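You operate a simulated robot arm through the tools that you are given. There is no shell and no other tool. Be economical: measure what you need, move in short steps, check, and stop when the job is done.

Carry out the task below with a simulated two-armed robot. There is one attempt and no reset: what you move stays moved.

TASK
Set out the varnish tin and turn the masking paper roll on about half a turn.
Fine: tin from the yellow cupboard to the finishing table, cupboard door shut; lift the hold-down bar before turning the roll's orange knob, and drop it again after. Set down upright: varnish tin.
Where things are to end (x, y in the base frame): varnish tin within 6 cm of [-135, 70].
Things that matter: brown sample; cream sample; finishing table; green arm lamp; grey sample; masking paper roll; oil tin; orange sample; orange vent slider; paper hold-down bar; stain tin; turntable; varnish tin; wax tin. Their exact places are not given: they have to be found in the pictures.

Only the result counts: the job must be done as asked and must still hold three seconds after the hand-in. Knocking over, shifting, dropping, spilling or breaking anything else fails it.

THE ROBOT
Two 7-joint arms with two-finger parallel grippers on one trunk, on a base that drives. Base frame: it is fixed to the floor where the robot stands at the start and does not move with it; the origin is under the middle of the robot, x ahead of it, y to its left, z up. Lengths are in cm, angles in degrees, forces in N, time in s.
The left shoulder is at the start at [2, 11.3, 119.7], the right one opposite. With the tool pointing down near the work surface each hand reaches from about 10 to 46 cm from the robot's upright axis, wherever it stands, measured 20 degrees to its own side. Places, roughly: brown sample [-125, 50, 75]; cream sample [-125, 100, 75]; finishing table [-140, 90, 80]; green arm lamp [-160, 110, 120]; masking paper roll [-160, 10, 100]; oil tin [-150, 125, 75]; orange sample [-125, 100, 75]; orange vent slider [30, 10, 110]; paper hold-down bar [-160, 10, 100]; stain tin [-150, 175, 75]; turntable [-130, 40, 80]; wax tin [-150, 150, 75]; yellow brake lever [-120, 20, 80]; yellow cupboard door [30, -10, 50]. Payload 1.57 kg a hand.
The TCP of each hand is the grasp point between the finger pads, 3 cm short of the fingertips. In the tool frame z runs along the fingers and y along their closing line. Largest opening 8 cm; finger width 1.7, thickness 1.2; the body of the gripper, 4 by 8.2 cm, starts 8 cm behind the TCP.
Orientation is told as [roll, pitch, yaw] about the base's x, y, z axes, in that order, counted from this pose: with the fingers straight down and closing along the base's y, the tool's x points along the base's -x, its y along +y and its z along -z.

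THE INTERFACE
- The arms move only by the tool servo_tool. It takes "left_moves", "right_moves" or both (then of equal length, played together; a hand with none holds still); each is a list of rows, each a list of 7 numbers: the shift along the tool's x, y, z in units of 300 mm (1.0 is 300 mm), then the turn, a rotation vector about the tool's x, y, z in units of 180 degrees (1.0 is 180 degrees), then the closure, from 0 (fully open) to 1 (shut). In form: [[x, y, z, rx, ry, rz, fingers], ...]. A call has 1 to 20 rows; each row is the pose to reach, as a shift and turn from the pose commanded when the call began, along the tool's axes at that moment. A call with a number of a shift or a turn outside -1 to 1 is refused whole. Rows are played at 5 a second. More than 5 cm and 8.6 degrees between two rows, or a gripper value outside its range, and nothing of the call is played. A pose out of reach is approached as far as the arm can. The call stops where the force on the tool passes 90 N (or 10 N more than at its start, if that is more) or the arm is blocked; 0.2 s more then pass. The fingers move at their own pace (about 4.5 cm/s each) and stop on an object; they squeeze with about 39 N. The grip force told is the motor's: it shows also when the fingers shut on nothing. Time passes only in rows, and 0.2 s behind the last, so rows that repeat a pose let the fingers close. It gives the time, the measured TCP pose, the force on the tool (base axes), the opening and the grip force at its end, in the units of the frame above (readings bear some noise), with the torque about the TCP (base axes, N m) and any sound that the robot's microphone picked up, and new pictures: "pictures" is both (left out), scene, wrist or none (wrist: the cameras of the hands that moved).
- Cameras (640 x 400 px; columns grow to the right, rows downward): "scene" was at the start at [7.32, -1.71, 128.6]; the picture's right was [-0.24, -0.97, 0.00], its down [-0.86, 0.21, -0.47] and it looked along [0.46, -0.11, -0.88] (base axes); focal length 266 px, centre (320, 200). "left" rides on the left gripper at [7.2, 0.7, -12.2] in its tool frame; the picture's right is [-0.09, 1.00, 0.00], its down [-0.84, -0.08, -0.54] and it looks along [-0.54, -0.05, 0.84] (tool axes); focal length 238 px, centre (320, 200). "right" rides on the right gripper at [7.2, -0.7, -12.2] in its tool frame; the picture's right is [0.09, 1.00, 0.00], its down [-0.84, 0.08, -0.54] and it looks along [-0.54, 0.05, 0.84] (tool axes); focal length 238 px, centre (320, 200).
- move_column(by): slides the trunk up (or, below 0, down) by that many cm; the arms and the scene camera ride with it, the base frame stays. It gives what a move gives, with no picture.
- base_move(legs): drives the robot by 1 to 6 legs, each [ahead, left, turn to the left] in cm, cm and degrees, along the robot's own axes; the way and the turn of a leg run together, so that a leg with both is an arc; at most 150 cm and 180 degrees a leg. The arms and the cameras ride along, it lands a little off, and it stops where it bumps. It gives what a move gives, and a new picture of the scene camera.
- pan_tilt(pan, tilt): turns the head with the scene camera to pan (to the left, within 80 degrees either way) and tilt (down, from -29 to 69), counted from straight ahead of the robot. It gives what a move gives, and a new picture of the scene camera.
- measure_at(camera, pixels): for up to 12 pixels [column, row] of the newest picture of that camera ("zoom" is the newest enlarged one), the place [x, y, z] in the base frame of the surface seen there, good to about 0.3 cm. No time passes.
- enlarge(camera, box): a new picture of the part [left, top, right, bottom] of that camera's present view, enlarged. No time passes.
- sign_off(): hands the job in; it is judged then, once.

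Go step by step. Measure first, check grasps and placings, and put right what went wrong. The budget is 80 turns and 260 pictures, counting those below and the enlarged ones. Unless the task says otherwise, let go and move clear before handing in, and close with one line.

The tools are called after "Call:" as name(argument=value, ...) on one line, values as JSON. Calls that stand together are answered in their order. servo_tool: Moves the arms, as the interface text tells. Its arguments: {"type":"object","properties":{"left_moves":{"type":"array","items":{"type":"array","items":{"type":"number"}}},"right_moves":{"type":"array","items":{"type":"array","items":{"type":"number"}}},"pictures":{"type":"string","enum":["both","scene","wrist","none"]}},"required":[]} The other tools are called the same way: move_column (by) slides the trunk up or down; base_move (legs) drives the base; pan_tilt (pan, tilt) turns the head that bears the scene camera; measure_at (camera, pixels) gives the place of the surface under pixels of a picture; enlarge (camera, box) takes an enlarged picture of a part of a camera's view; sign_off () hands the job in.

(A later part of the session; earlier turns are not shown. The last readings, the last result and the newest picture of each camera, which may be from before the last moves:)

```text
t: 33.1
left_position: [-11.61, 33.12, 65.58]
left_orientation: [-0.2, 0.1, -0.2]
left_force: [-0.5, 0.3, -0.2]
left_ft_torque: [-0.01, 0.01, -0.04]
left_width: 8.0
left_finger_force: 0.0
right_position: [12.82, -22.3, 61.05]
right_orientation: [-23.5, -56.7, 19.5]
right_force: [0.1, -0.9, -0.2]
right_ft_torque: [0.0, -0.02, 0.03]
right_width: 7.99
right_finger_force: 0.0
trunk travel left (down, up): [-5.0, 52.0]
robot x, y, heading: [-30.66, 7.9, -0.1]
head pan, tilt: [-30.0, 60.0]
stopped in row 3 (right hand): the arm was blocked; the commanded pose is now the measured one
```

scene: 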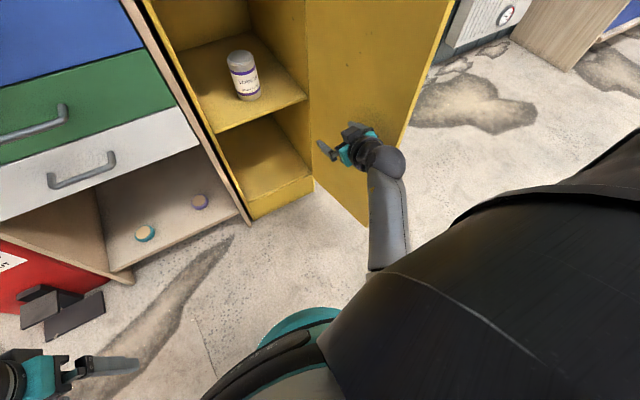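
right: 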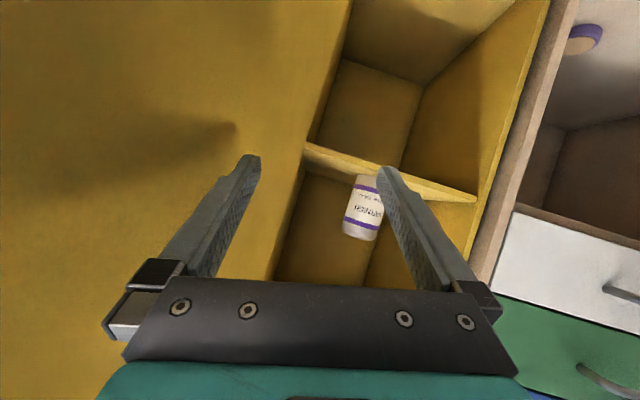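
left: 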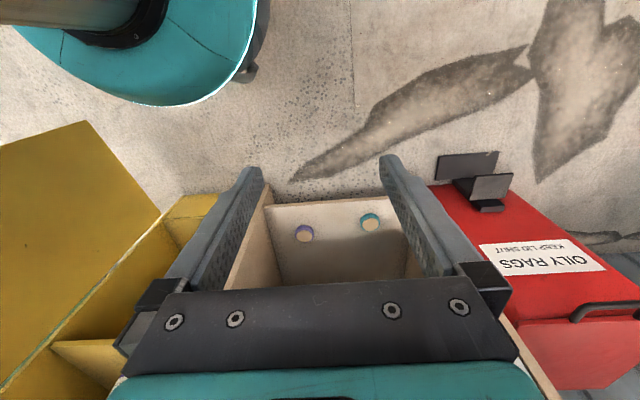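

The posture is near a joint limit. I back away from the door and unfold the right arm to a far, tool-down pose to reset it.

Call:
base_move(legs=[[-12, 6, 0]])

Call:
servo_tool(right_moves=[[-0.025, -0.006, -0.015, -0.007, 0.036, 0.0037, 0], [-0.05, -0.013, -0.03, -0.0144, 0.0724, 0.0074, 0], [-0.074, -0.019, -0.045, -0.0217, 0.1086, 0.0112, 0], [-0.1, -0.026, -0.06, -0.0289, 0.1448, 0.0149, 0], [-0.124, -0.032, -0.074, -0.036, 0.181, 0.0186, 0], [-0.149, -0.039, -0.09, -0.0433, 0.2171, 0.0223, 0], [-0.174, -0.045, -0.104, -0.0506, 0.2533, 0.026, 0], [-0.198, -0.051, -0.119, -0.0578, 0.2895, 0.0298, 0], [-0.223, -0.058, -0.134, -0.065, 0.3257, 0.0335, 0], [-0.223, -0.058, -0.134, -0.065, 0.3257, 0.0335, 0], [-0.223, -0.058, -0.134, -0.065, 0.3257, 0.0335, 0]], pictures="scene")

```text
t: 34.4
left_position: [-23.48, 39.23, 65.64]
left_orientation: [-0.1, 0.1, -0.2]
left_force: [0.8, 0.3, 0.6]
left_ft_torque: [0.01, 0.02, -0.01]
left_width: 7.98
left_finger_force: 0.0
right_position: [0.92, -16.36, 60.93]
right_orientation: [-23.4, -56.7, 19.3]
right_force: [0.6, -0.5, 0.5]
right_ft_torque: [0.0, -0.04, 0.03]
right_width: 7.99
right_finger_force: 0.1
trunk travel left (down, up): [-5.0, 52.0]
robot x, y, heading: [-42.9, 13.38, -0.1]
head pan, tilt: [-30.0, 60.0]
```

scene: 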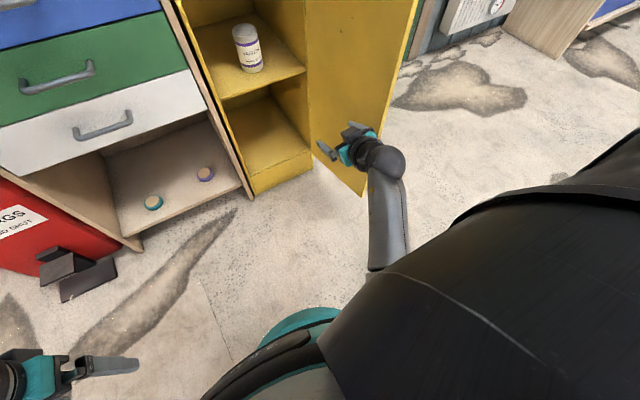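

```text
t: 35.0
left_position: [-23.52, 39.09, 65.53]
left_orientation: [-0.1, 0.1, -0.3]
left_force: [-0.5, 0.3, 0.3]
left_ft_torque: [-0.01, 0.01, 0.01]
left_width: 7.99
left_finger_force: 0.0
right_position: [-2.53, -24.93, 62.61]
right_orientation: [-29.9, -44.9, 21.9]
right_force: [0.4, 0.4, -0.4]
right_ft_torque: [0.0, 0.0, 0.02]
right_width: 8.01
right_finger_force: 0.0
right hand out of reach, approached as far as the arm can: row 1, 2
trunk travel left (down, up): [-5.0, 52.0]
robot x, y, heading: [-42.25, 13.5, -0.5]
head pan, tilt: [-30.0, 60.0]
stopped in row 2 (right hand): the arm was blocked; the commanded pose is now the measured one
```

scene: 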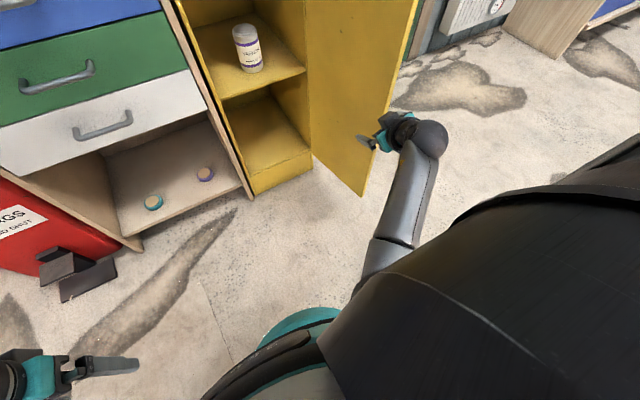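

The forearm now comes up from below, i.e. the elbow has swung in. I retract the hand up and to the right and then straighten it, to bring the elbow out again.

Call:
servo_tool(right_moves=[[0.021, -0.054, -0.123, 0, 0, 0, 0], [0.041, -0.107, -0.246, 0, 0, 0, 0], [0.062, -0.161, -0.37, 0, 0, 0, 0], [0.082, -0.214, -0.493, 0, 0, 0, 0], [0.103, -0.268, -0.616, 0, 0, 0, 0], [0.103, -0.268, -0.616, -0.013, 0.034, 0.006, 0], [0.103, -0.268, -0.616, -0.027, 0.067, 0.012, 0], [0.103, -0.268, -0.616, -0.04, 0.101, 0.018, 0], [0.103, -0.268, -0.616, -0.054, 0.134, 0.024, 0], [0.103, -0.268, -0.616, -0.067, 0.168, 0.03, 0], [0.103, -0.268, -0.616, -0.081, 0.201, 0.036, 0], [0.103, -0.268, -0.616, -0.094, 0.235, 0.042, 0], [0.103, -0.268, -0.616, -0.108, 0.269, 0.048, 0], [0.103, -0.268, -0.616, -0.108, 0.269, 0.048, 0]], pictures="scene")

```text
t: 38.0
left_position: [-23.6, 39.04, 65.55]
left_orientation: [-0.3, 0.2, -0.3]
left_force: [0.6, -0.4, -0.5]
left_ft_torque: [-0.03, 0.03, -0.02]
left_width: 8.01
left_finger_force: 0.0
right_position: [-19.24, -33.2, 71.27]
right_orientation: [0.1, 0.1, 0.0]
right_force: [-0.4, 0.6, 0.5]
right_ft_torque: [-0.02, 0.0, 0.01]
right_width: 8.0
right_finger_force: 0.1
right hand out of reach, approached as far as the arm can: row 11, 12, 13, 14
trunk travel left (down, up): [-5.0, 52.0]
robot x, y, heading: [-42.47, 13.88, -0.3]
head pan, tilt: [-30.0, 60.0]
```

scene: 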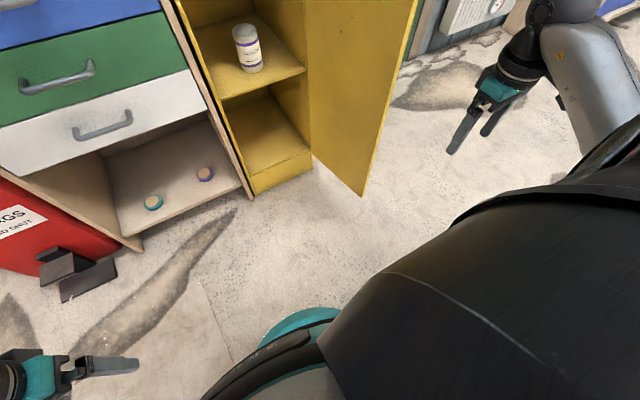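

The hand is tool-down again with the elbow out to the right. I stretch it forward, still tool-down, to check the posture.

Call:
servo_tool(right_moves=[[-0.12, 0.04, 0.03, 0, 0, 0, 0], [-0.24, 0.09, 0.06, 0, 0, 0, 0], [-0.36, 0.14, 0.09, 0, 0, 0, 0], [-0.48, 0.19, 0.1, 0, 0, 0, 0], [-0.6, 0.24, 0.1, 0, 0, 0, 0], [-0.6, 0.24, 0.1, 0, 0, 0, 0]], pictures="scene")

```text
t: 39.4
left_position: [-23.48, 39.11, 65.56]
left_orientation: [-0.2, 0.2, -0.3]
left_force: [-0.4, 0.3, -0.8]
left_ft_torque: [-0.01, -0.03, -0.02]
left_width: 8.02
left_finger_force: 0.1
right_position: [-1.2, -26.33, 68.49]
right_orientation: [-0.1, 0.1, 0.0]
right_force: [-0.4, 0.5, 0.1]
right_ft_torque: [-0.01, -0.01, 0.05]
right_width: 7.99
right_finger_force: 0.1
right hand out of reach, approached as far as the arm can: row 1, 2, 3
trunk travel left (down, up): [-5.0, 52.0]
robot x, y, heading: [-42.35, 13.61, -0.1]
head pan, tilt: [-30.0, 60.0]
```

scene: 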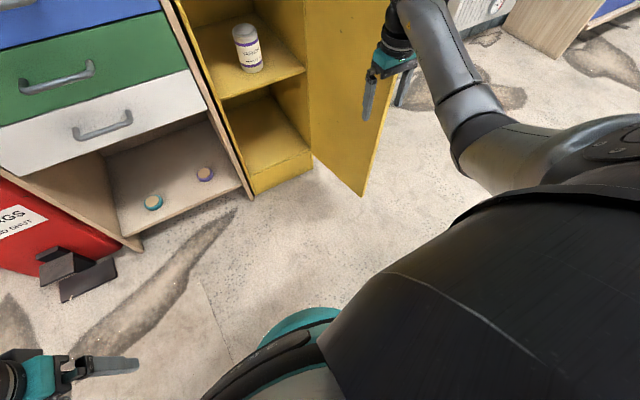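

Now the arm looks like at the start: elbow out, pose reached. I pitch it to −60° while moving it inward.

Call:
servo_tool(right_moves=[[0, 0.05, 0.02, 0, -0.033, 0, 0], [0, 0.1, 0.04, 0, -0.067, 0, 0], [0, 0.15, 0.06, 0, -0.1, 0, 0], [0, 0.2, 0.08, 0, -0.133, 0, 0], [0, 0.26, 0.1, 0, -0.167, 0, 0], [0, 0.32, 0.12, 0, -0.2, 0, 0], [0, 0.38, 0.14, 0, -0.233, 0, 0], [0, 0.44, 0.16, 0, -0.267, 0, 0], [0, 0.5, 0.18, 0, -0.3, 0, 0], [0, 0.56, 0.2, 0, -0.333, 0, 0], [0, 0.56, 0.2, 0, -0.333, 0, 0]], pictures="scene")

```text
t: 41.8
left_position: [-23.58, 39.18, 65.61]
left_orientation: [-0.2, 0.0, -0.4]
left_force: [-0.3, 0.5, 0.4]
left_ft_torque: [-0.01, 0.0, 0.01]
left_width: 8.01
left_finger_force: 0.0
right_position: [-0.98, -10.0, 62.92]
right_orientation: [-2.8, -60.3, 2.7]
right_force: [0.0, 0.6, -0.7]
right_ft_torque: [-0.02, 0.01, 0.03]
right_width: 8.01
right_finger_force: 0.0
trunk travel left (down, up): [-5.0, 52.0]
robot x, y, heading: [-42.49, 13.77, -0.2]
head pan, tilt: [-30.0, 60.0]
```

scene: 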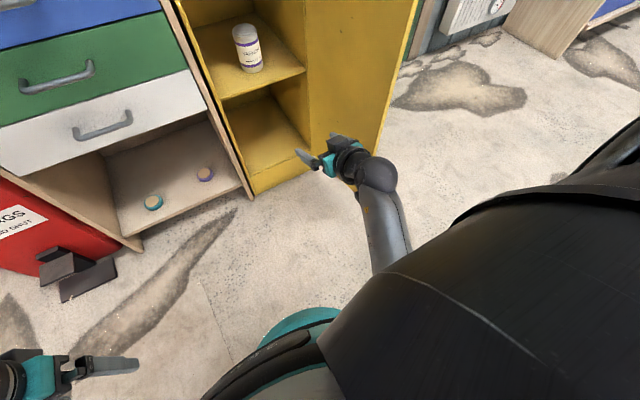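

The right hand is at pitch −60° with only ~3° residual. I check the drawer handles' reach, then approach by driving the base.

Call:
measure_at(camera="scene", pixels=[[100, 132], [55, 80], [242, 32], [250, 50], [262, 70], [338, 150]])

Call:
base_move(legs=[[33, -1.2, 0]])

Call:
enlarge(camera="right", box=[0, 0, 640, 400])

```text
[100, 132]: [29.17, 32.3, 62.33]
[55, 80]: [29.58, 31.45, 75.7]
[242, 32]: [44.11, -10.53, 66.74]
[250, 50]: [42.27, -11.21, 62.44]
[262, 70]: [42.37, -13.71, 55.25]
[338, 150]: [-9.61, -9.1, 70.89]
```

```text
t: 44.0
left_position: [9.92, 37.69, 65.61]
left_orientation: [-0.1, 0.1, -0.5]
left_force: [0.0, 0.0, 0.0]
left_ft_torque: [0.0, 0.02, 0.01]
left_width: 7.99
left_finger_force: 0.0
right_position: [32.12, -11.25, 62.79]
right_orientation: [-2.6, -59.9, 2.4]
right_force: [-0.2, 0.2, 0.0]
right_ft_torque: [0.02, 0.02, 0.05]
right_width: 7.99
right_finger_force: 0.0
trunk travel left (down, up): [-5.0, 52.0]
robot x, y, heading: [-9.62, 12.58, -0.3]
head pan, tilt: [-30.0, 60.0]
```

scene: 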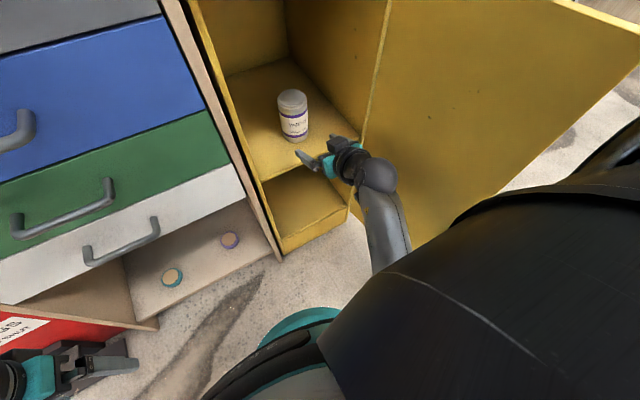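

```text
1.00 times, centred on (320, 200) of right (not enlarged: the box is as wide or as high as the picture)
```

zoom: 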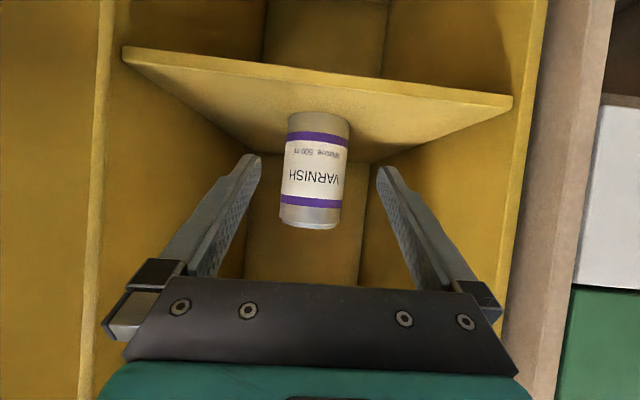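

The tin sits centred between the fingers at (315,170). I measure its edges for the final approach.

Call:
measure_at(camera="right", pixels=[[289, 170], [316, 170], [341, 170], [318, 205], [318, 120], [318, 100]])

Call:
measure_at(camera="scene", pixels=[[292, 92], [292, 99], [293, 120], [280, 97], [306, 97]])

```text
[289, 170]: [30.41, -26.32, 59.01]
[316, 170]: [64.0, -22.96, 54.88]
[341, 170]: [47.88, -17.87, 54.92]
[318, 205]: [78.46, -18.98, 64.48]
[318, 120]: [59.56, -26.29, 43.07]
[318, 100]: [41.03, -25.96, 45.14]
```

```text
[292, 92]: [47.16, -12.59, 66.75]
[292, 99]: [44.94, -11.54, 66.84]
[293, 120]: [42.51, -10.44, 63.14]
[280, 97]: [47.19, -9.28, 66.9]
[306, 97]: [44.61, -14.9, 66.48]
```

Tin centre ≈ [45.7, −11.7]; TCP is at [32.1, −11.25, 62.8]. I drive the last 13 cm in two legs and check.

Call:
base_move(legs=[[7, -0.4, 0], [6, 0, 0]])

Call:
enlarge(camera="right", box=[100, 50, 540, 325])

```text
t: 45.5
left_position: [22.74, 37.23, 65.54]
left_orientation: [-0.2, 0.1, -0.5]
left_force: [-0.1, 0.3, 1.0]
left_ft_torque: [0.0, 0.0, -0.03]
left_width: 8.01
left_finger_force: 0.0
right_position: [45.12, -11.91, 62.75]
right_orientation: [-2.8, -59.9, 2.4]
right_force: [0.1, -0.1, 0.5]
right_ft_torque: [0.03, 0.01, -0.01]
right_width: 8.0
right_finger_force: 0.1
trunk travel left (down, up): [-5.0, 52.0]
robot x, y, heading: [3.43, 11.78, -0.4]
head pan, tilt: [-30.0, 60.0]
```

scene: 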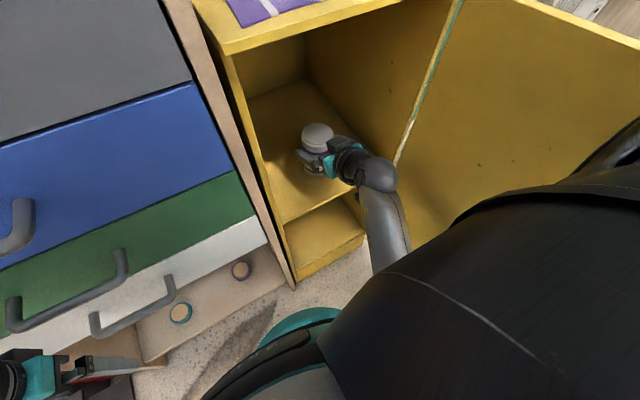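

```text
1.45 times, centred on (320, 188) of right
```

zoom: 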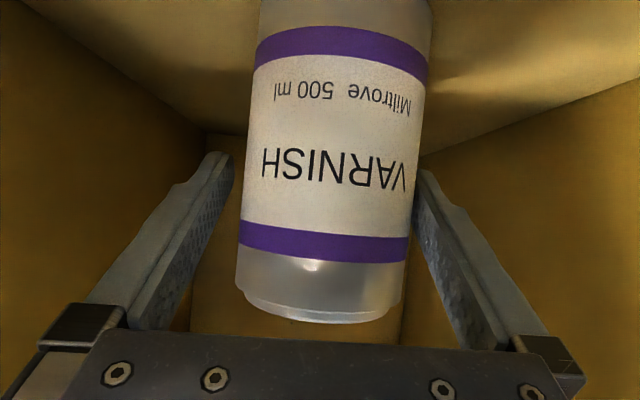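

The fingers straddle the tin. I close and lift 3 cm.

Call:
servo_tool(right_moves=[[0, 0, 0, 0, 0, 0, 0.3], [0, 0, 0, 0, 0, 0, 0.6], [0, 0, 0, 0, 0, 0, 0.9], [0, 0, 0, 0, 0, 0, 0.9], [0, 0, 0, 0, 0, 0, 0.9], [-0.03, 0, -0.017, 0, 0, 0, 0.9], [-0.06, 0, -0.034, 0, 0, 0, 0.9], [-0.0866, 0, -0.05, 0, 0, 0, 0.9], [-0.0866, 0, -0.05, 0, 0, 0, 0.9]])

```text
t: 47.8
left_position: [22.64, 37.38, 65.51]
left_orientation: [-0.1, 0.1, -0.3]
left_force: [0.1, -0.5, 0.0]
left_ft_torque: [-0.02, 0.0, 0.0]
left_width: 8.0
left_finger_force: 0.0
right_position: [44.6, -15.17, 65.69]
right_orientation: [-14.8, -57.7, 13.9]
right_force: [-0.3, 0.9, -5.2]
right_ft_torque: [-0.01, 0.03, -0.03]
right_width: 6.91
right_finger_force: 38.7
trunk travel left (down, up): [-5.0, 52.0]
robot x, y, heading: [3.59, 12.21, -0.0]
head pan, tilt: [-30.0, 60.0]
stopped in row 9 (right hand): the arm was blocked; the commanded pose is now the measured one
```

scene: 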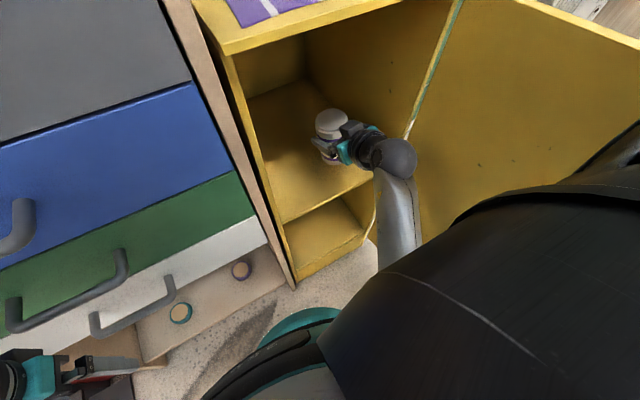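
right: 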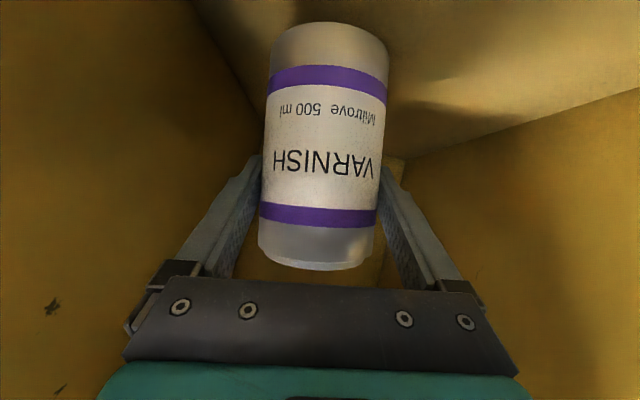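

The tin is held and lifted (width 6.9). I raise the column 4 cm more and drive straight back out.

Call:
move_column(by=4)

Call:
base_move(legs=[[-30, 4, 0], [-30, 0, 0]])

```text
t: 48.6
left_position: [22.66, 37.23, 69.52]
left_orientation: [-0.2, 0.0, -0.4]
left_force: [-0.1, 0.3, -0.2]
left_ft_torque: [-0.03, 0.0, 0.0]
left_width: 7.98
left_finger_force: 0.0
right_position: [44.53, -15.08, 69.84]
right_orientation: [-14.9, -57.8, 13.9]
right_force: [0.0, 0.4, -3.6]
right_ft_torque: [0.01, 0.04, 0.01]
right_width: 6.91
right_finger_force: 39.3
trunk travel left (down, up): [-9.0, 48.0]
robot x, y, heading: [3.35, 12.12, -0.2]
head pan, tilt: [-30.0, 60.0]
```

```text
t: 52.3
left_position: [-37.24, 41.54, 69.55]
left_orientation: [-0.2, 0.0, 0.3]
left_force: [0.2, 0.0, 0.4]
left_ft_torque: [0.0, 0.03, -0.04]
left_width: 8.01
left_finger_force: 0.1
right_position: [-14.83, -10.52, 69.82]
right_orientation: [-14.9, -58.0, 14.5]
right_force: [-0.4, -0.2, -4.8]
right_ft_torque: [0.06, 0.02, -0.02]
right_width: 6.94
right_finger_force: 39.2
trunk travel left (down, up): [-9.0, 48.0]
robot x, y, heading: [-56.25, 15.9, 0.0]
head pan, tilt: [-30.0, 60.0]
```

scene: 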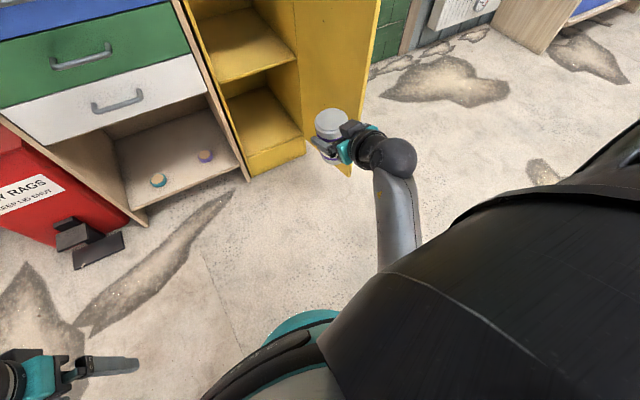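

The tin is out. Before closing the door with the left hand from its outer side, I check the free floor to the right, and the door edge.

Call:
measure_at(camera="scene", pixels=[[350, 170], [305, 150], [365, 100], [440, 20], [550, 40], [600, 25], [550, 170]])

Call:
servo_tool(left_moves=[[-0.08, -0.03, 0, 0, 0, 0, 0.5], [-0.16, -0.06, 0, 0, 0, 0, 1], [-0.24, -0.09, 0, 0, 0, 0, 1], [-0.32, -0.12, 0, 0, 0, 0, 1], [-0.4, -0.15, 0, 0, 0, 0, 1], [-0.48, -0.18, 0, 0, 0, 0, 1], [-0.56, -0.21, 0, 0, 0, 0, 1], [-0.64, -0.24, 0, 0, 0, 0, 1], [-0.7, -0.27, 0, 0, 0, 0, 1], [-0.7, -0.27, 0, 0, 0, 0, 1]], pictures="none")

Call:
pan_tilt(pan=-30, tilt=35)

```text
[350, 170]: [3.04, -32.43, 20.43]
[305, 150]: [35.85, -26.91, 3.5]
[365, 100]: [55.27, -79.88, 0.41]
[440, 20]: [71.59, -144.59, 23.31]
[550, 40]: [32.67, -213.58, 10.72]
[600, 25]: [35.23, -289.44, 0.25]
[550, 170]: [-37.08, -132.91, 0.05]
```

```text
t: 54.5
left_position: [-16.2, 33.53, 69.5]
left_orientation: [-0.2, 0.2, 0.1]
left_force: [-0.3, -0.4, 0.2]
left_ft_torque: [0.02, 0.01, 0.01]
left_width: 0.0
left_finger_force: 21.4
right_position: [-14.77, -10.57, 69.87]
right_orientation: [-15.0, -57.8, 14.6]
right_force: [0.5, -0.7, -5.0]
right_ft_torque: [0.0, 0.06, -0.02]
right_width: 6.94
right_finger_force: 38.8
trunk travel left (down, up): [-9.0, 48.0]
robot x, y, heading: [-56.34, 16.24, 0.3]
head pan, tilt: [-30.0, 60.0]
```

```text
t: 55.4
left_position: [-16.2, 33.42, 69.59]
left_orientation: [-0.2, 0.1, 0.2]
left_force: [0.2, -0.9, 0.2]
left_ft_torque: [-0.02, -0.01, -0.02]
left_width: 0.03
left_finger_force: 21.3
right_position: [-14.87, -10.46, 69.76]
right_orientation: [-15.1, -57.8, 14.7]
right_force: [0.3, -0.1, -4.8]
right_ft_torque: [0.01, 0.05, 0.02]
right_width: 6.92
right_finger_force: 39.2
trunk travel left (down, up): [-9.0, 48.0]
robot x, y, heading: [-55.97, 15.97, 0.4]
head pan, tilt: [-30.0, 35.0]
```

scene: 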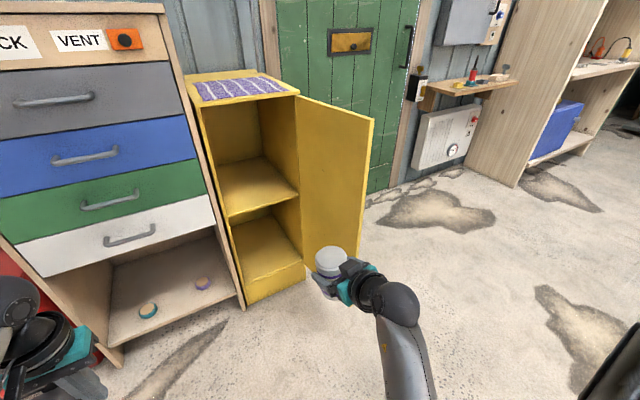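

Free floor to the right is ample. I raise the column 10 (above the handle), drive right and forward so the closed left hand stands outside the door edge.

Call:
move_column(by=10)

Call:
base_move(legs=[[0, -84, 0], [22, 0, 0]])

Call:
pan_tilt(pan=10, tilt=45)

```text
t: 56.7
left_position: [-16.13, 33.45, 79.52]
left_orientation: [-0.2, 0.0, 0.2]
left_force: [0.9, 0.6, -0.1]
left_ft_torque: [0.01, 0.01, 0.0]
left_width: 0.01
left_finger_force: 21.3
right_position: [-14.74, -10.51, 79.76]
right_orientation: [-15.0, -57.8, 14.4]
right_force: [-0.4, 0.4, -4.5]
right_ft_torque: [-0.03, -0.02, -0.01]
right_width: 6.92
right_finger_force: 39.0
trunk travel left (down, up): [-19.0, 38.0]
robot x, y, heading: [-56.85, 15.92, 0.3]
head pan, tilt: [-30.0, 35.0]
```

```text
t: 62.5
left_position: [6.04, -52.19, 79.63]
left_orientation: [-0.3, 0.1, -0.1]
left_force: [-0.6, -0.5, -0.2]
left_ft_torque: [0.01, 0.01, 0.0]
left_width: 0.0
left_finger_force: 21.3
right_position: [7.2, -96.19, 79.76]
right_orientation: [-15.0, -57.8, 14.4]
right_force: [-0.4, -0.4, -4.8]
right_ft_torque: [0.03, 0.06, -0.01]
right_width: 6.93
right_finger_force: 39.0
trunk travel left (down, up): [-19.0, 38.0]
robot x, y, heading: [-34.1, -69.64, -0.2]
head pan, tilt: [-30.0, 35.0]
```

scene: 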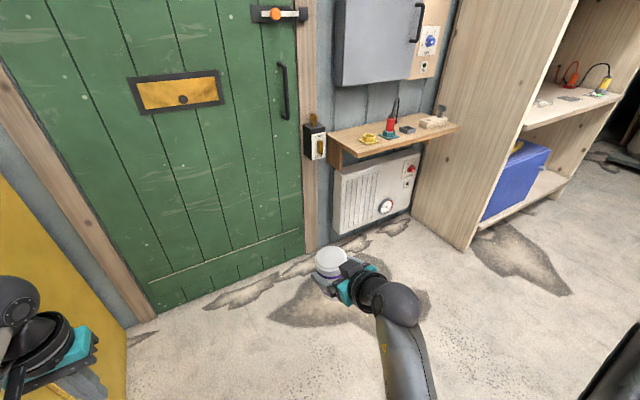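

```text
t: 63.6
left_position: [6.02, -52.04, 79.59]
left_orientation: [-0.2, 0.0, -0.1]
left_force: [1.1, 0.4, 0.4]
left_ft_torque: [-0.02, -0.01, 0.0]
left_width: 0.0
left_finger_force: 21.2
right_position: [7.15, -96.17, 79.78]
right_orientation: [-15.0, -57.8, 14.2]
right_force: [-0.1, 0.0, -4.2]
right_ft_torque: [0.01, 0.02, -0.01]
right_width: 6.94
right_finger_force: 39.3
trunk travel left (down, up): [-19.0, 38.0]
robot x, y, heading: [-33.93, -69.54, -0.2]
head pan, tilt: [10.0, 45.0]
```

scene: 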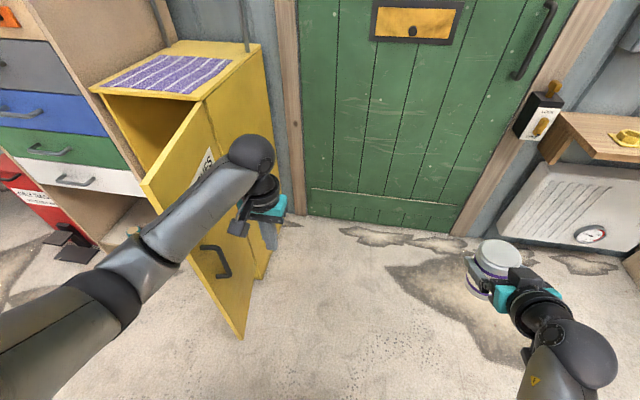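

The left hand is outside the door. I check the forearm's height relative to the door top, since it crosses over the door edge.

Call:
measure_at(camera="scene", pixels=[[205, 210], [150, 250], [95, 295], [180, 260], [142, 185], [205, 102], [243, 338], [250, 155], [235, 228], [265, 205]])

```text
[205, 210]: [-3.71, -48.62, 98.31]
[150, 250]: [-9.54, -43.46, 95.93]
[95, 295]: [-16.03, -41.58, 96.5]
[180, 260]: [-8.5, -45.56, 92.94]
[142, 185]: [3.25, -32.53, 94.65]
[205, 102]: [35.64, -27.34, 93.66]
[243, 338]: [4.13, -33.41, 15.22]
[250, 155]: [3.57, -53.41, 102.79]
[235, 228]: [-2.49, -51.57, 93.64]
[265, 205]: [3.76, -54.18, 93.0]
```

The forearm's underside is near the door top (94.6). I raise the column 7 so only the fingers touch the door, then push it left with the base.

Call:
move_column(by=7)

Call:
base_move(legs=[[0, 26, 0]])

```text
t: 64.7
left_position: [5.93, -52.14, 86.55]
left_orientation: [-0.3, 0.1, -0.1]
left_force: [-0.9, 0.3, -0.2]
left_ft_torque: [0.03, -0.02, -0.01]
left_width: 0.0
left_finger_force: 21.4
right_position: [7.17, -96.17, 86.73]
right_orientation: [-15.0, -57.9, 14.3]
right_force: [0.3, 0.8, -4.0]
right_ft_torque: [0.01, 0.03, 0.01]
right_width: 6.93
right_finger_force: 38.9
trunk travel left (down, up): [-26.0, 31.0]
robot x, y, heading: [-34.07, -69.61, -0.1]
head pan, tilt: [10.0, 45.0]
```

```text
t: 66.5
left_position: [5.94, -26.78, 86.6]
left_orientation: [-0.3, 0.0, -0.1]
left_force: [0.3, -0.6, 0.3]
left_ft_torque: [0.0, 0.0, -0.01]
left_width: 0.01
left_finger_force: 21.8
right_position: [7.21, -70.7, 86.74]
right_orientation: [-14.9, -57.8, 14.4]
right_force: [-0.3, 0.1, -4.2]
right_ft_torque: [-0.01, 0.03, -0.01]
right_width: 6.92
right_finger_force: 39.2
trunk travel left (down, up): [-26.0, 31.0]
robot x, y, heading: [-34.21, -43.98, -0.4]
head pan, tilt: [10.0, 45.0]
```

scene: 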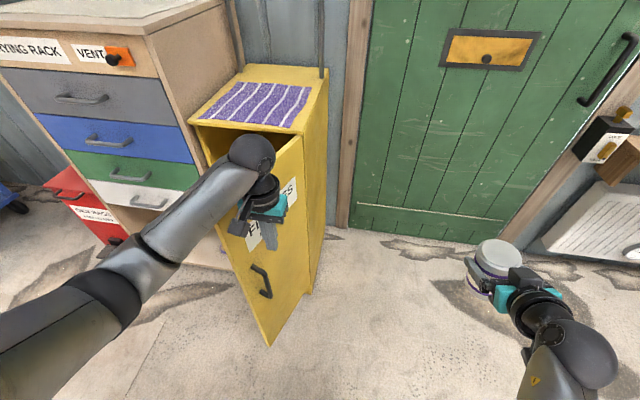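

The door follows the hand. I continue on the arc, to about 30° open.

Call:
base_move(legs=[[5, 13, 0], [9, 9, 0]])

Call:
move_column(by=-6)

Call:
base_move(legs=[[8, 3, 0]])

```text
t: 68.7
left_position: [19.97, -4.82, 86.51]
left_orientation: [-0.2, 0.1, 0.0]
left_force: [0.1, 0.3, -0.3]
left_ft_torque: [0.03, 0.0, 0.0]
left_width: 0.0
left_finger_force: 21.3
right_position: [21.16, -48.82, 86.7]
right_orientation: [-15.0, -57.8, 14.4]
right_force: [-0.2, -0.8, -5.0]
right_ft_torque: [0.0, 0.06, -0.01]
right_width: 6.92
right_finger_force: 39.0
trunk travel left (down, up): [-26.0, 31.0]
robot x, y, heading: [-19.95, -22.39, 0.0]
head pan, tilt: [10.0, 45.0]
```

scene: 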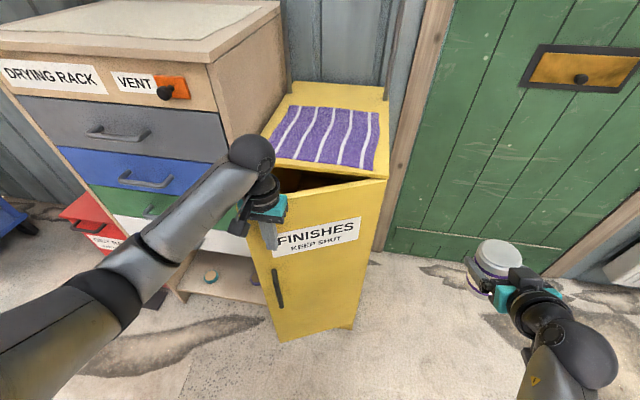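

```text
t: 69.2
left_position: [21.38, -4.37, 86.41]
left_orientation: [-0.2, -3.3, 0.7]
left_force: [2.0, 1.4, 23.6]
left_ft_torque: [0.86, -0.09, 0.1]
left_width: 0.0
left_finger_force: 21.7
right_position: [21.24, -48.88, 84.36]
right_orientation: [-14.8, -57.5, 14.5]
right_force: [-0.1, -0.1, -4.3]
right_ft_torque: [-0.01, 0.05, -0.03]
right_width: 6.95
right_finger_force: 38.8
trunk travel left (down, up): [-23.9, 33.1]
robot x, y, heading: [-19.75, -22.54, 0.1]
head pan, tilt: [10.0, 45.0]
stopped: the force on the tool passed its limit at 113 N (the readings are from after the stop); the commanded pose is now the measured one
```

```text
t: 70.3
left_position: [29.14, -1.73, 86.57]
left_orientation: [-0.1, -3.0, 0.5]
left_force: [3.1, -16.7, 28.2]
left_ft_torque: [2.58, -0.04, -0.26]
left_width: 0.0
left_finger_force: 21.1
right_position: [29.15, -45.93, 84.55]
right_orientation: [-14.7, -57.9, 14.2]
right_force: [0.6, 0.2, -4.9]
right_ft_torque: [0.05, 0.01, -0.01]
right_width: 6.93
right_finger_force: 39.1
trunk travel left (down, up): [-23.9, 33.1]
robot x, y, heading: [-12.02, -19.19, -0.0]
head pan, tilt: [10.0, 45.0]
```

scene: 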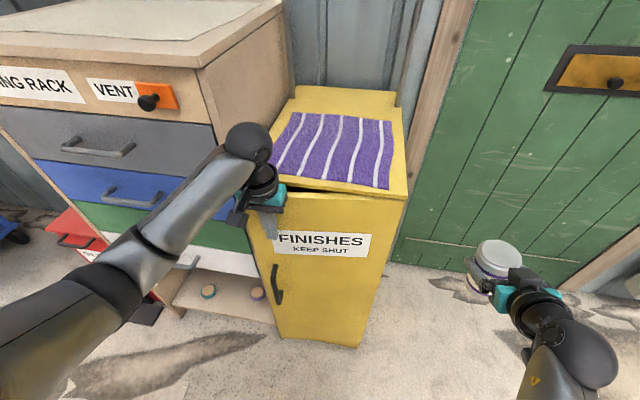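

The door is nearly shut, but the gripper body rests on the door's top edge. I raise the column, back off, lower it, and push the face.

Call:
move_column(by=3)

Call:
base_move(legs=[[-8, 0, 0]])

Call:
move_column(by=-8)

Call:
base_move(legs=[[8, -3, 0]])

```text
t: 71.0
left_position: [29.24, -1.5, 89.35]
left_orientation: [-0.1, -3.1, 0.4]
left_force: [0.2, -0.6, 0.5]
left_ft_torque: [0.01, -0.04, 0.01]
left_width: 0.02
left_finger_force: 21.3
right_position: [29.07, -45.82, 87.56]
right_orientation: [-14.9, -57.6, 14.5]
right_force: [-0.2, 0.1, -4.4]
right_ft_torque: [0.02, 0.03, 0.0]
right_width: 6.94
right_finger_force: 38.6
trunk travel left (down, up): [-26.9, 30.1]
robot x, y, heading: [-12.26, -19.33, 0.4]
head pan, tilt: [10.0, 45.0]
```

```text
t: 72.1
left_position: [21.12, -1.49, 89.23]
left_orientation: [-0.2, -3.1, 0.4]
left_force: [-0.6, 0.5, 0.8]
left_ft_torque: [0.02, -0.01, -0.02]
left_width: 0.0
left_finger_force: 21.7
right_position: [21.06, -45.68, 87.52]
right_orientation: [-15.0, -57.8, 14.6]
right_force: [-0.7, 0.3, -4.2]
right_ft_torque: [-0.01, 0.02, 0.0]
right_width: 6.94
right_finger_force: 38.9
trunk travel left (down, up): [-26.9, 30.1]
robot x, y, heading: [-20.13, -19.07, 0.1]
head pan, tilt: [10.0, 45.0]
```

scene: 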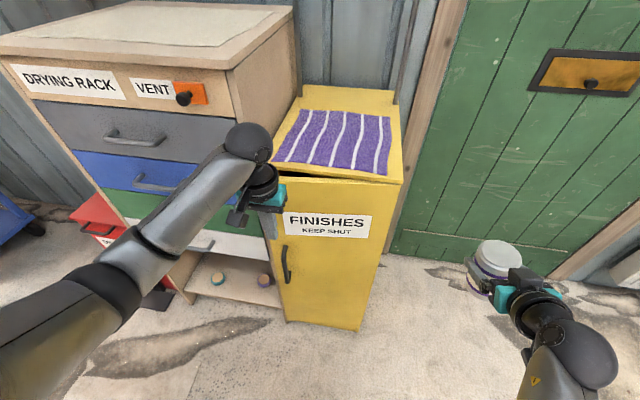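

```text
t: 73.3
left_position: [21.09, -1.61, 81.31]
left_orientation: [-0.2, -3.0, 0.4]
left_force: [0.1, 0.3, 0.2]
left_ft_torque: [0.01, 0.03, -0.02]
left_width: 0.0
left_finger_force: 21.1
right_position: [21.11, -45.89, 79.62]
right_orientation: [-15.0, -57.5, 14.5]
right_force: [-0.2, 0.4, -4.8]
right_ft_torque: [0.01, 0.03, 0.03]
right_width: 6.91
right_finger_force: 39.0
trunk travel left (down, up): [-18.9, 38.1]
robot x, y, heading: [-19.98, -19.34, 0.2]
head pan, tilt: [10.0, 45.0]
```

```text
t: 74.3
left_position: [29.23, -4.53, 81.33]
left_orientation: [-0.2, -3.1, 0.5]
left_force: [0.2, 1.1, -0.9]
left_ft_torque: [0.01, 0.01, 0.01]
left_width: 0.0
left_finger_force: 21.4
right_position: [29.09, -48.81, 79.59]
right_orientation: [-14.9, -57.5, 14.6]
right_force: [0.4, 0.8, -4.2]
right_ft_torque: [0.0, 0.04, 0.02]
right_width: 6.93
right_finger_force: 38.6
trunk travel left (down, up): [-18.9, 38.1]
robot x, y, heading: [-11.98, -22.04, 0.4]
head pan, tilt: [10.0, 45.0]
```

scene: 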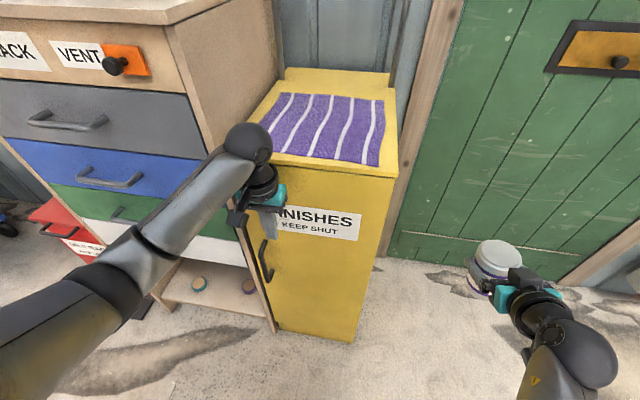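

The door appears almost shut. I press the face gently with the left hand by ~3 cm.

Call:
servo_tool(left_moves=[[-0.03, 0, 0, 0, 0, 0, 1], [-0.05, 0, 0, 0, 0, 0, 1], [-0.07, 0, 0, 0, 0, 0, 1], [-0.08, 0, 0, 0, 0, 0, 1], [-0.09, 0, 0, 0, 0, 0, 1]], pictures="scene")

Call:
enlarge(camera="scene", box=[220, 130, 420, 255])

Call:
measure_at(camera="scene", pixels=[[300, 165], [340, 180], [385, 190], [310, 260], [300, 300], [285, 225], [320, 170], [370, 172]])

```text
t: 75.5
left_position: [29.94, -4.38, 81.51]
left_orientation: [0.1, -1.4, -0.1]
left_force: [-47.8, 3.5, 25.0]
left_ft_torque: [-0.28, -4.81, 0.14]
left_width: 0.0
left_finger_force: 20.9
right_position: [28.39, -48.66, 79.66]
right_orientation: [-14.9, -57.8, 14.8]
right_force: [0.0, 0.2, -4.6]
right_ft_torque: [0.02, 0.02, 0.01]
right_width: 6.95
right_finger_force: 39.9
trunk travel left (down, up): [-18.9, 38.1]
robot x, y, heading: [-12.69, -22.33, 0.3]
head pan, tilt: [10.0, 45.0]
stopped in row 5 (left hand): the force on the tool passed its limit at 94 N (the readings are from after the stop); the commanded pose is now the measured one
```

scene: 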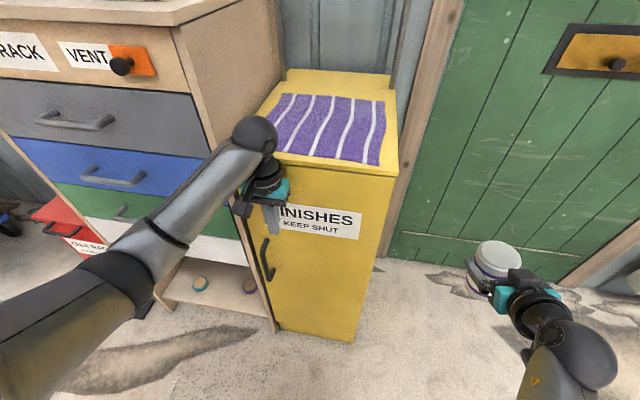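

```text
3.20 times, centred on (320, 192) of scene
```

zoom: 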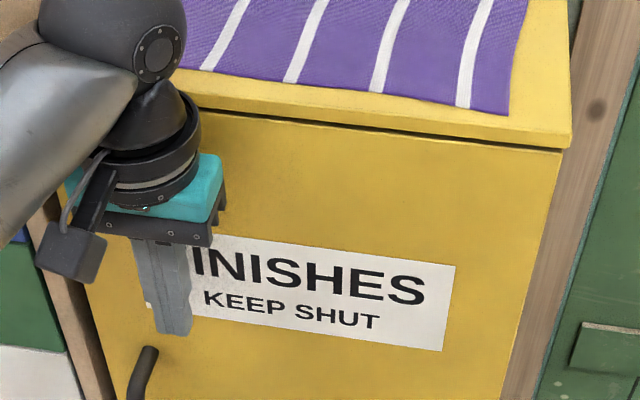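

```text
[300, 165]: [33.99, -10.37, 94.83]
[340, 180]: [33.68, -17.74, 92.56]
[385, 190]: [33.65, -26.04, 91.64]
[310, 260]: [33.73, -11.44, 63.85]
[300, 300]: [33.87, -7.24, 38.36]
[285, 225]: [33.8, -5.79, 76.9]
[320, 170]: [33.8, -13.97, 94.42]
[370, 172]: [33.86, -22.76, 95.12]
```

The door face measures x≈33.7–33.9 evenly across: it is shut. I back away, turn round and look for the finishing table.

Call:
base_move(legs=[[-35, 0, 0], [0, 0, 170]])

Call:
pan_tilt(pan=-25, tilt=20)

```text
t: 84.6
left_position: [-93.03, -31.42, 81.12]
left_orientation: [0.1, -1.2, 168.6]
left_force: [-0.2, -0.1, 0.0]
left_ft_torque: [0.0, -0.04, 0.01]
left_width: 0.02
left_finger_force: 21.3
right_position: [-82.78, 11.72, 79.57]
right_orientation: [-14.9, -57.6, -176.7]
right_force: [-1.0, -0.7, -5.8]
right_ft_torque: [-0.04, -0.01, 0.02]
right_width: 6.96
right_finger_force: 38.9
trunk travel left (down, up): [-18.9, 38.1]
robot x, y, heading: [-47.22, -22.29, 169.0]
head pan, tilt: [10.0, 45.0]
```

scene: 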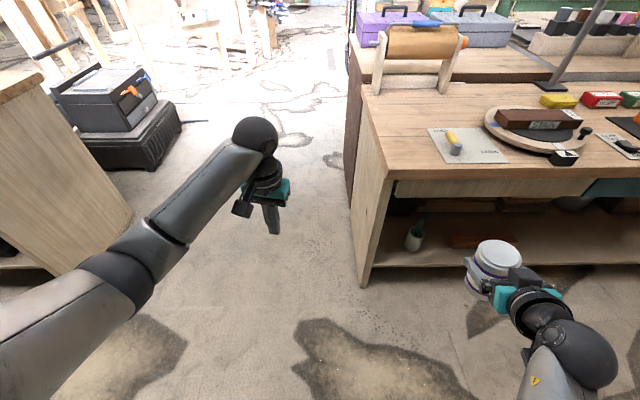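

```text
t: 85.6
left_position: [-93.07, -31.36, 81.1]
left_orientation: [0.1, -1.2, 168.7]
left_force: [0.0, 0.7, -0.7]
left_ft_torque: [-0.02, -0.02, 0.0]
left_width: 0.0
left_finger_force: 21.3
right_position: [-82.52, 11.7, 79.54]
right_orientation: [-14.8, -57.6, -176.8]
right_force: [0.6, -0.2, -6.2]
right_ft_torque: [0.0, -0.01, 0.05]
right_width: 6.95
right_finger_force: 39.2
trunk travel left (down, up): [-18.9, 38.1]
robot x, y, heading: [-47.18, -22.06, 169.1]
head pan, tilt: [-25.0, 20.0]
```

scene: 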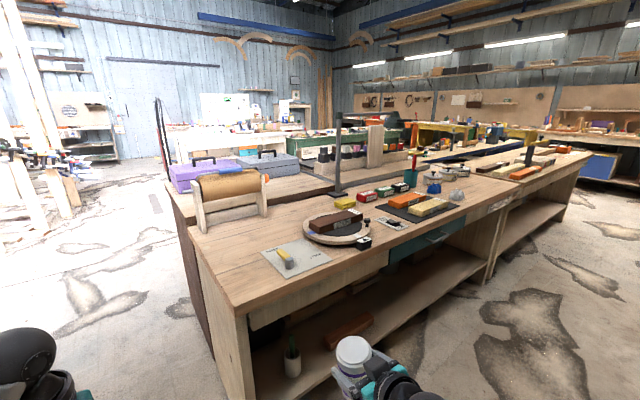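

The finishing table is in view: roll stand at (230,190), turntable (338,225), samples (410,205). I enlarge and measure.

Call:
enlarge(camera="scene", box=[160, 130, 480, 330])

Call:
measure_at(camera="scene", pixels=[[200, 232], [265, 178], [193, 183], [338, 232], [365, 243], [390, 223], [440, 207], [395, 235], [330, 280], [450, 235], [285, 260], [412, 202]])

```text
2.00 times, centred on (320, 230) of scene
```

zoom: 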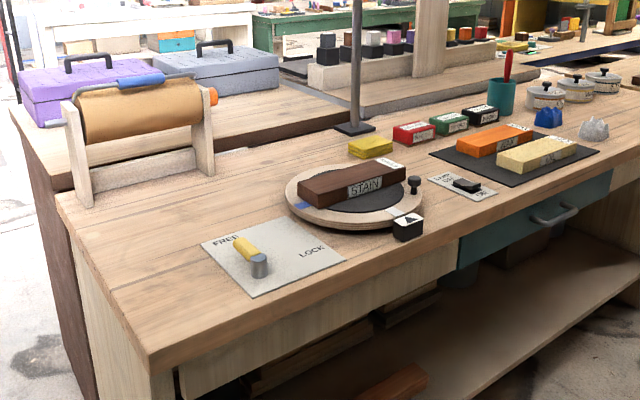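

```text
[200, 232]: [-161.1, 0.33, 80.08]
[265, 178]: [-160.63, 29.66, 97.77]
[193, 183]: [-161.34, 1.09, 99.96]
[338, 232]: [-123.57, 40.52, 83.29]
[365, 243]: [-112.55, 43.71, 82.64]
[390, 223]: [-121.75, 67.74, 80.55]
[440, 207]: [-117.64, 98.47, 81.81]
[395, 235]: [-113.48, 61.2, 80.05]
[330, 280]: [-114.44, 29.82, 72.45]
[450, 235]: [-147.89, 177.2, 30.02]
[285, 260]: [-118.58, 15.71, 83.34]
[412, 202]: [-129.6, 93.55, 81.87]
```

Table top z≈80. I measure what stands around [−135, 70] (coloured samples, lamp stand, switch card).

Call:
measure_at(camera="zoom", pixels=[[370, 150], [415, 140], [448, 125], [480, 118], [355, 130], [465, 190], [435, 155], [410, 165], [400, 180], [500, 105], [462, 155], [405, 155]])

```text
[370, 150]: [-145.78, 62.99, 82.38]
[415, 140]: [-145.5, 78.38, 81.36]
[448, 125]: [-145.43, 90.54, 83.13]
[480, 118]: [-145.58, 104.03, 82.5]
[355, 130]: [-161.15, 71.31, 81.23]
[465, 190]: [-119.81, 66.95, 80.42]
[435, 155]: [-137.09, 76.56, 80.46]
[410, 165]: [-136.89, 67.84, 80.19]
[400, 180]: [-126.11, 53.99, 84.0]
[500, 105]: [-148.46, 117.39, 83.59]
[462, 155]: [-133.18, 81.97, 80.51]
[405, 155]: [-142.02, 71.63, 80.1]
```

Free spot confirmed near [−136, 69]; samples' front is at x≈−145, switch card at [−120, 67]. I first take the ~12° roll out of the hand so the tin is upright, and measure the table's front edge.

Call:
servo_tool(right_moves=[[-0.01, -0.03, 0, -0.017, 0, 0, 0.9], [-0.02, -0.06, 0, -0.034, 0, 0, 0.9], [-0.03, -0.09, 0, -0.051, 0, 0, 0.9], [-0.03, -0.09, 0, -0.067, 0, 0, 0.9], [-0.03, -0.09, 0, -0.067, 0, 0, 0.9]], pictures="both")

Call:
measure_at(camera="scene", pixels=[[236, 310], [300, 287], [380, 257], [480, 218], [250, 390], [290, 370], [400, 330]])

```text
t: 86.8
left_position: [-93.03, -31.37, 81.1]
left_orientation: [0.0, -1.2, 168.8]
left_force: [-1.0, -0.4, -0.3]
left_ft_torque: [-0.01, -0.04, -0.02]
left_width: 0.01
left_finger_force: 21.4
right_position: [-82.7, 14.39, 80.75]
right_orientation: [-2.7, -57.6, -176.8]
right_force: [-0.2, 0.3, -4.4]
right_ft_torque: [0.0, -0.02, 0.01]
right_width: 6.93
right_finger_force: 39.1
trunk travel left (down, up): [-18.9, 38.1]
robot x, y, heading: [-47.34, -22.51, 168.8]
head pan, tilt: [-25.0, 20.0]
```

scene: 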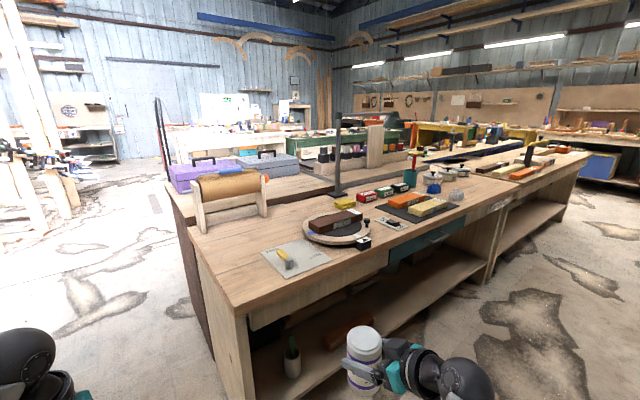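
right: 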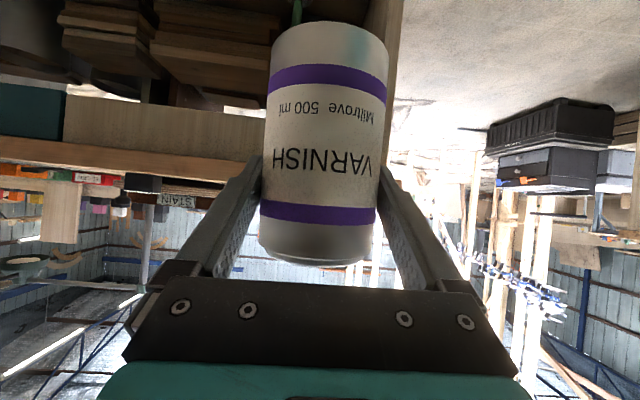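

```text
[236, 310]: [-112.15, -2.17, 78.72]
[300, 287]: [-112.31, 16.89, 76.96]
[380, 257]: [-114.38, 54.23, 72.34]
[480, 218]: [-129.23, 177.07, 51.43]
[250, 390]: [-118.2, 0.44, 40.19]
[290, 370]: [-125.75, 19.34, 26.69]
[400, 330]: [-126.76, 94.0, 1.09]
```

The tin is upright again. Table edge is x≈−112. I pull the left hand in and up, raise the column, square up to heading 180 and move opposite the spot.

Call:
servo_tool(left_moves=[[0.08, 0, -0.05, 0, 0, 0, 1], [0.16, 0, -0.1, 0, 0, 0, 1], [0.24, 0, -0.15, 0, 0, 0, 1], [0.3, 0, -0.2, 0, 0, 0, 1], [0.3, 0, -0.2, 0, 0, 0, 1]], pictures="none")

Call:
move_column(by=15)

Call:
base_move(legs=[[0, 0, 11.2], [15, -62, 0]])

Call:
pan_tilt(pan=-20, tilt=40)

```text
t: 88.0
left_position: [-83.9, -33.09, 87.04]
left_orientation: [0.2, -1.2, 168.6]
left_force: [-0.4, 0.6, 0.7]
left_ft_torque: [-0.01, -0.01, -0.01]
left_width: 0.02
left_finger_force: 21.6
right_position: [-82.72, 14.27, 80.74]
right_orientation: [-2.7, -57.5, -176.7]
right_force: [-1.4, 0.0, -4.8]
right_ft_torque: [0.0, -0.01, 0.0]
right_width: 6.92
right_finger_force: 39.2
trunk travel left (down, up): [-18.9, 38.1]
robot x, y, heading: [-47.54, -22.38, 169.0]
head pan, tilt: [-25.0, 20.0]
```

```text
t: 89.8
left_position: [-83.87, -33.16, 102.07]
left_orientation: [0.1, -1.2, 168.6]
left_force: [-0.3, -0.4, 0.1]
left_ft_torque: [0.02, 0.0, -0.04]
left_width: 0.0
left_finger_force: 21.2
right_position: [-82.76, 14.35, 95.7]
right_orientation: [-2.8, -57.6, -176.8]
right_force: [0.6, -0.3, -4.7]
right_ft_torque: [0.04, -0.05, -0.01]
right_width: 6.93
right_finger_force: 39.3
trunk travel left (down, up): [-33.9, 23.1]
robot x, y, heading: [-47.55, -22.01, 169.2]
head pan, tilt: [-25.0, 20.0]
```

```text
t: 94.0
left_position: [-96.55, 20.98, 102.01]
left_orientation: [0.2, -1.2, -179.9]
left_force: [-0.5, 0.4, 0.1]
left_ft_torque: [0.0, 0.0, 0.01]
left_width: 0.01
left_finger_force: 21.2
right_position: [-104.68, 67.68, 95.64]
right_orientation: [-2.7, -57.6, -165.2]
right_force: [-0.6, 1.3, -4.9]
right_ft_torque: [0.02, -0.05, 0.05]
right_width: 6.93
right_finger_force: 38.7
trunk travel left (down, up): [-33.9, 23.1]
robot x, y, heading: [-63.09, 38.97, -179.6]
head pan, tilt: [-25.0, 20.0]
```

scene: 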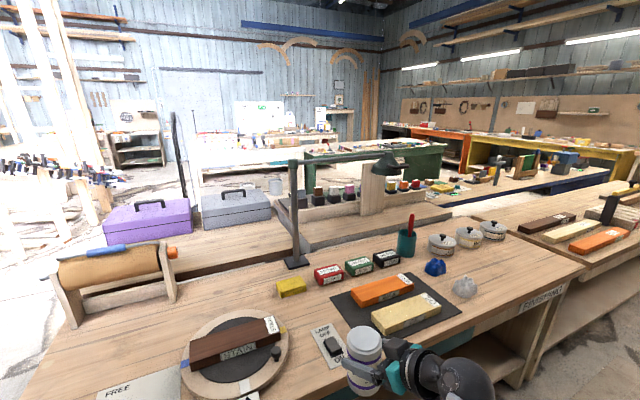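

```text
t: 94.9
left_position: [-96.48, 20.93, 101.98]
left_orientation: [0.1, -1.1, -180.0]
left_force: [-0.9, 0.3, -0.7]
left_ft_torque: [0.0, 0.01, 0.02]
left_width: 0.0
left_finger_force: 21.2
right_position: [-104.66, 67.82, 95.7]
right_orientation: [-2.7, -57.6, -165.4]
right_force: [0.1, -0.1, -4.6]
right_ft_torque: [0.01, -0.01, -0.02]
right_width: 6.9
right_finger_force: 38.9
trunk travel left (down, up): [-33.9, 23.1]
robot x, y, heading: [-62.42, 38.52, -179.7]
head pan, tilt: [-20.0, 40.0]
```

scene: 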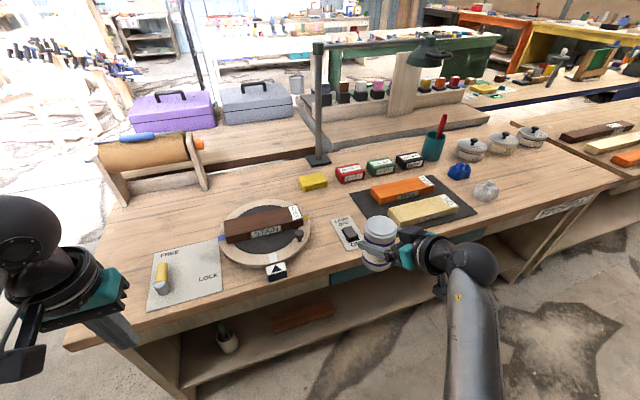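

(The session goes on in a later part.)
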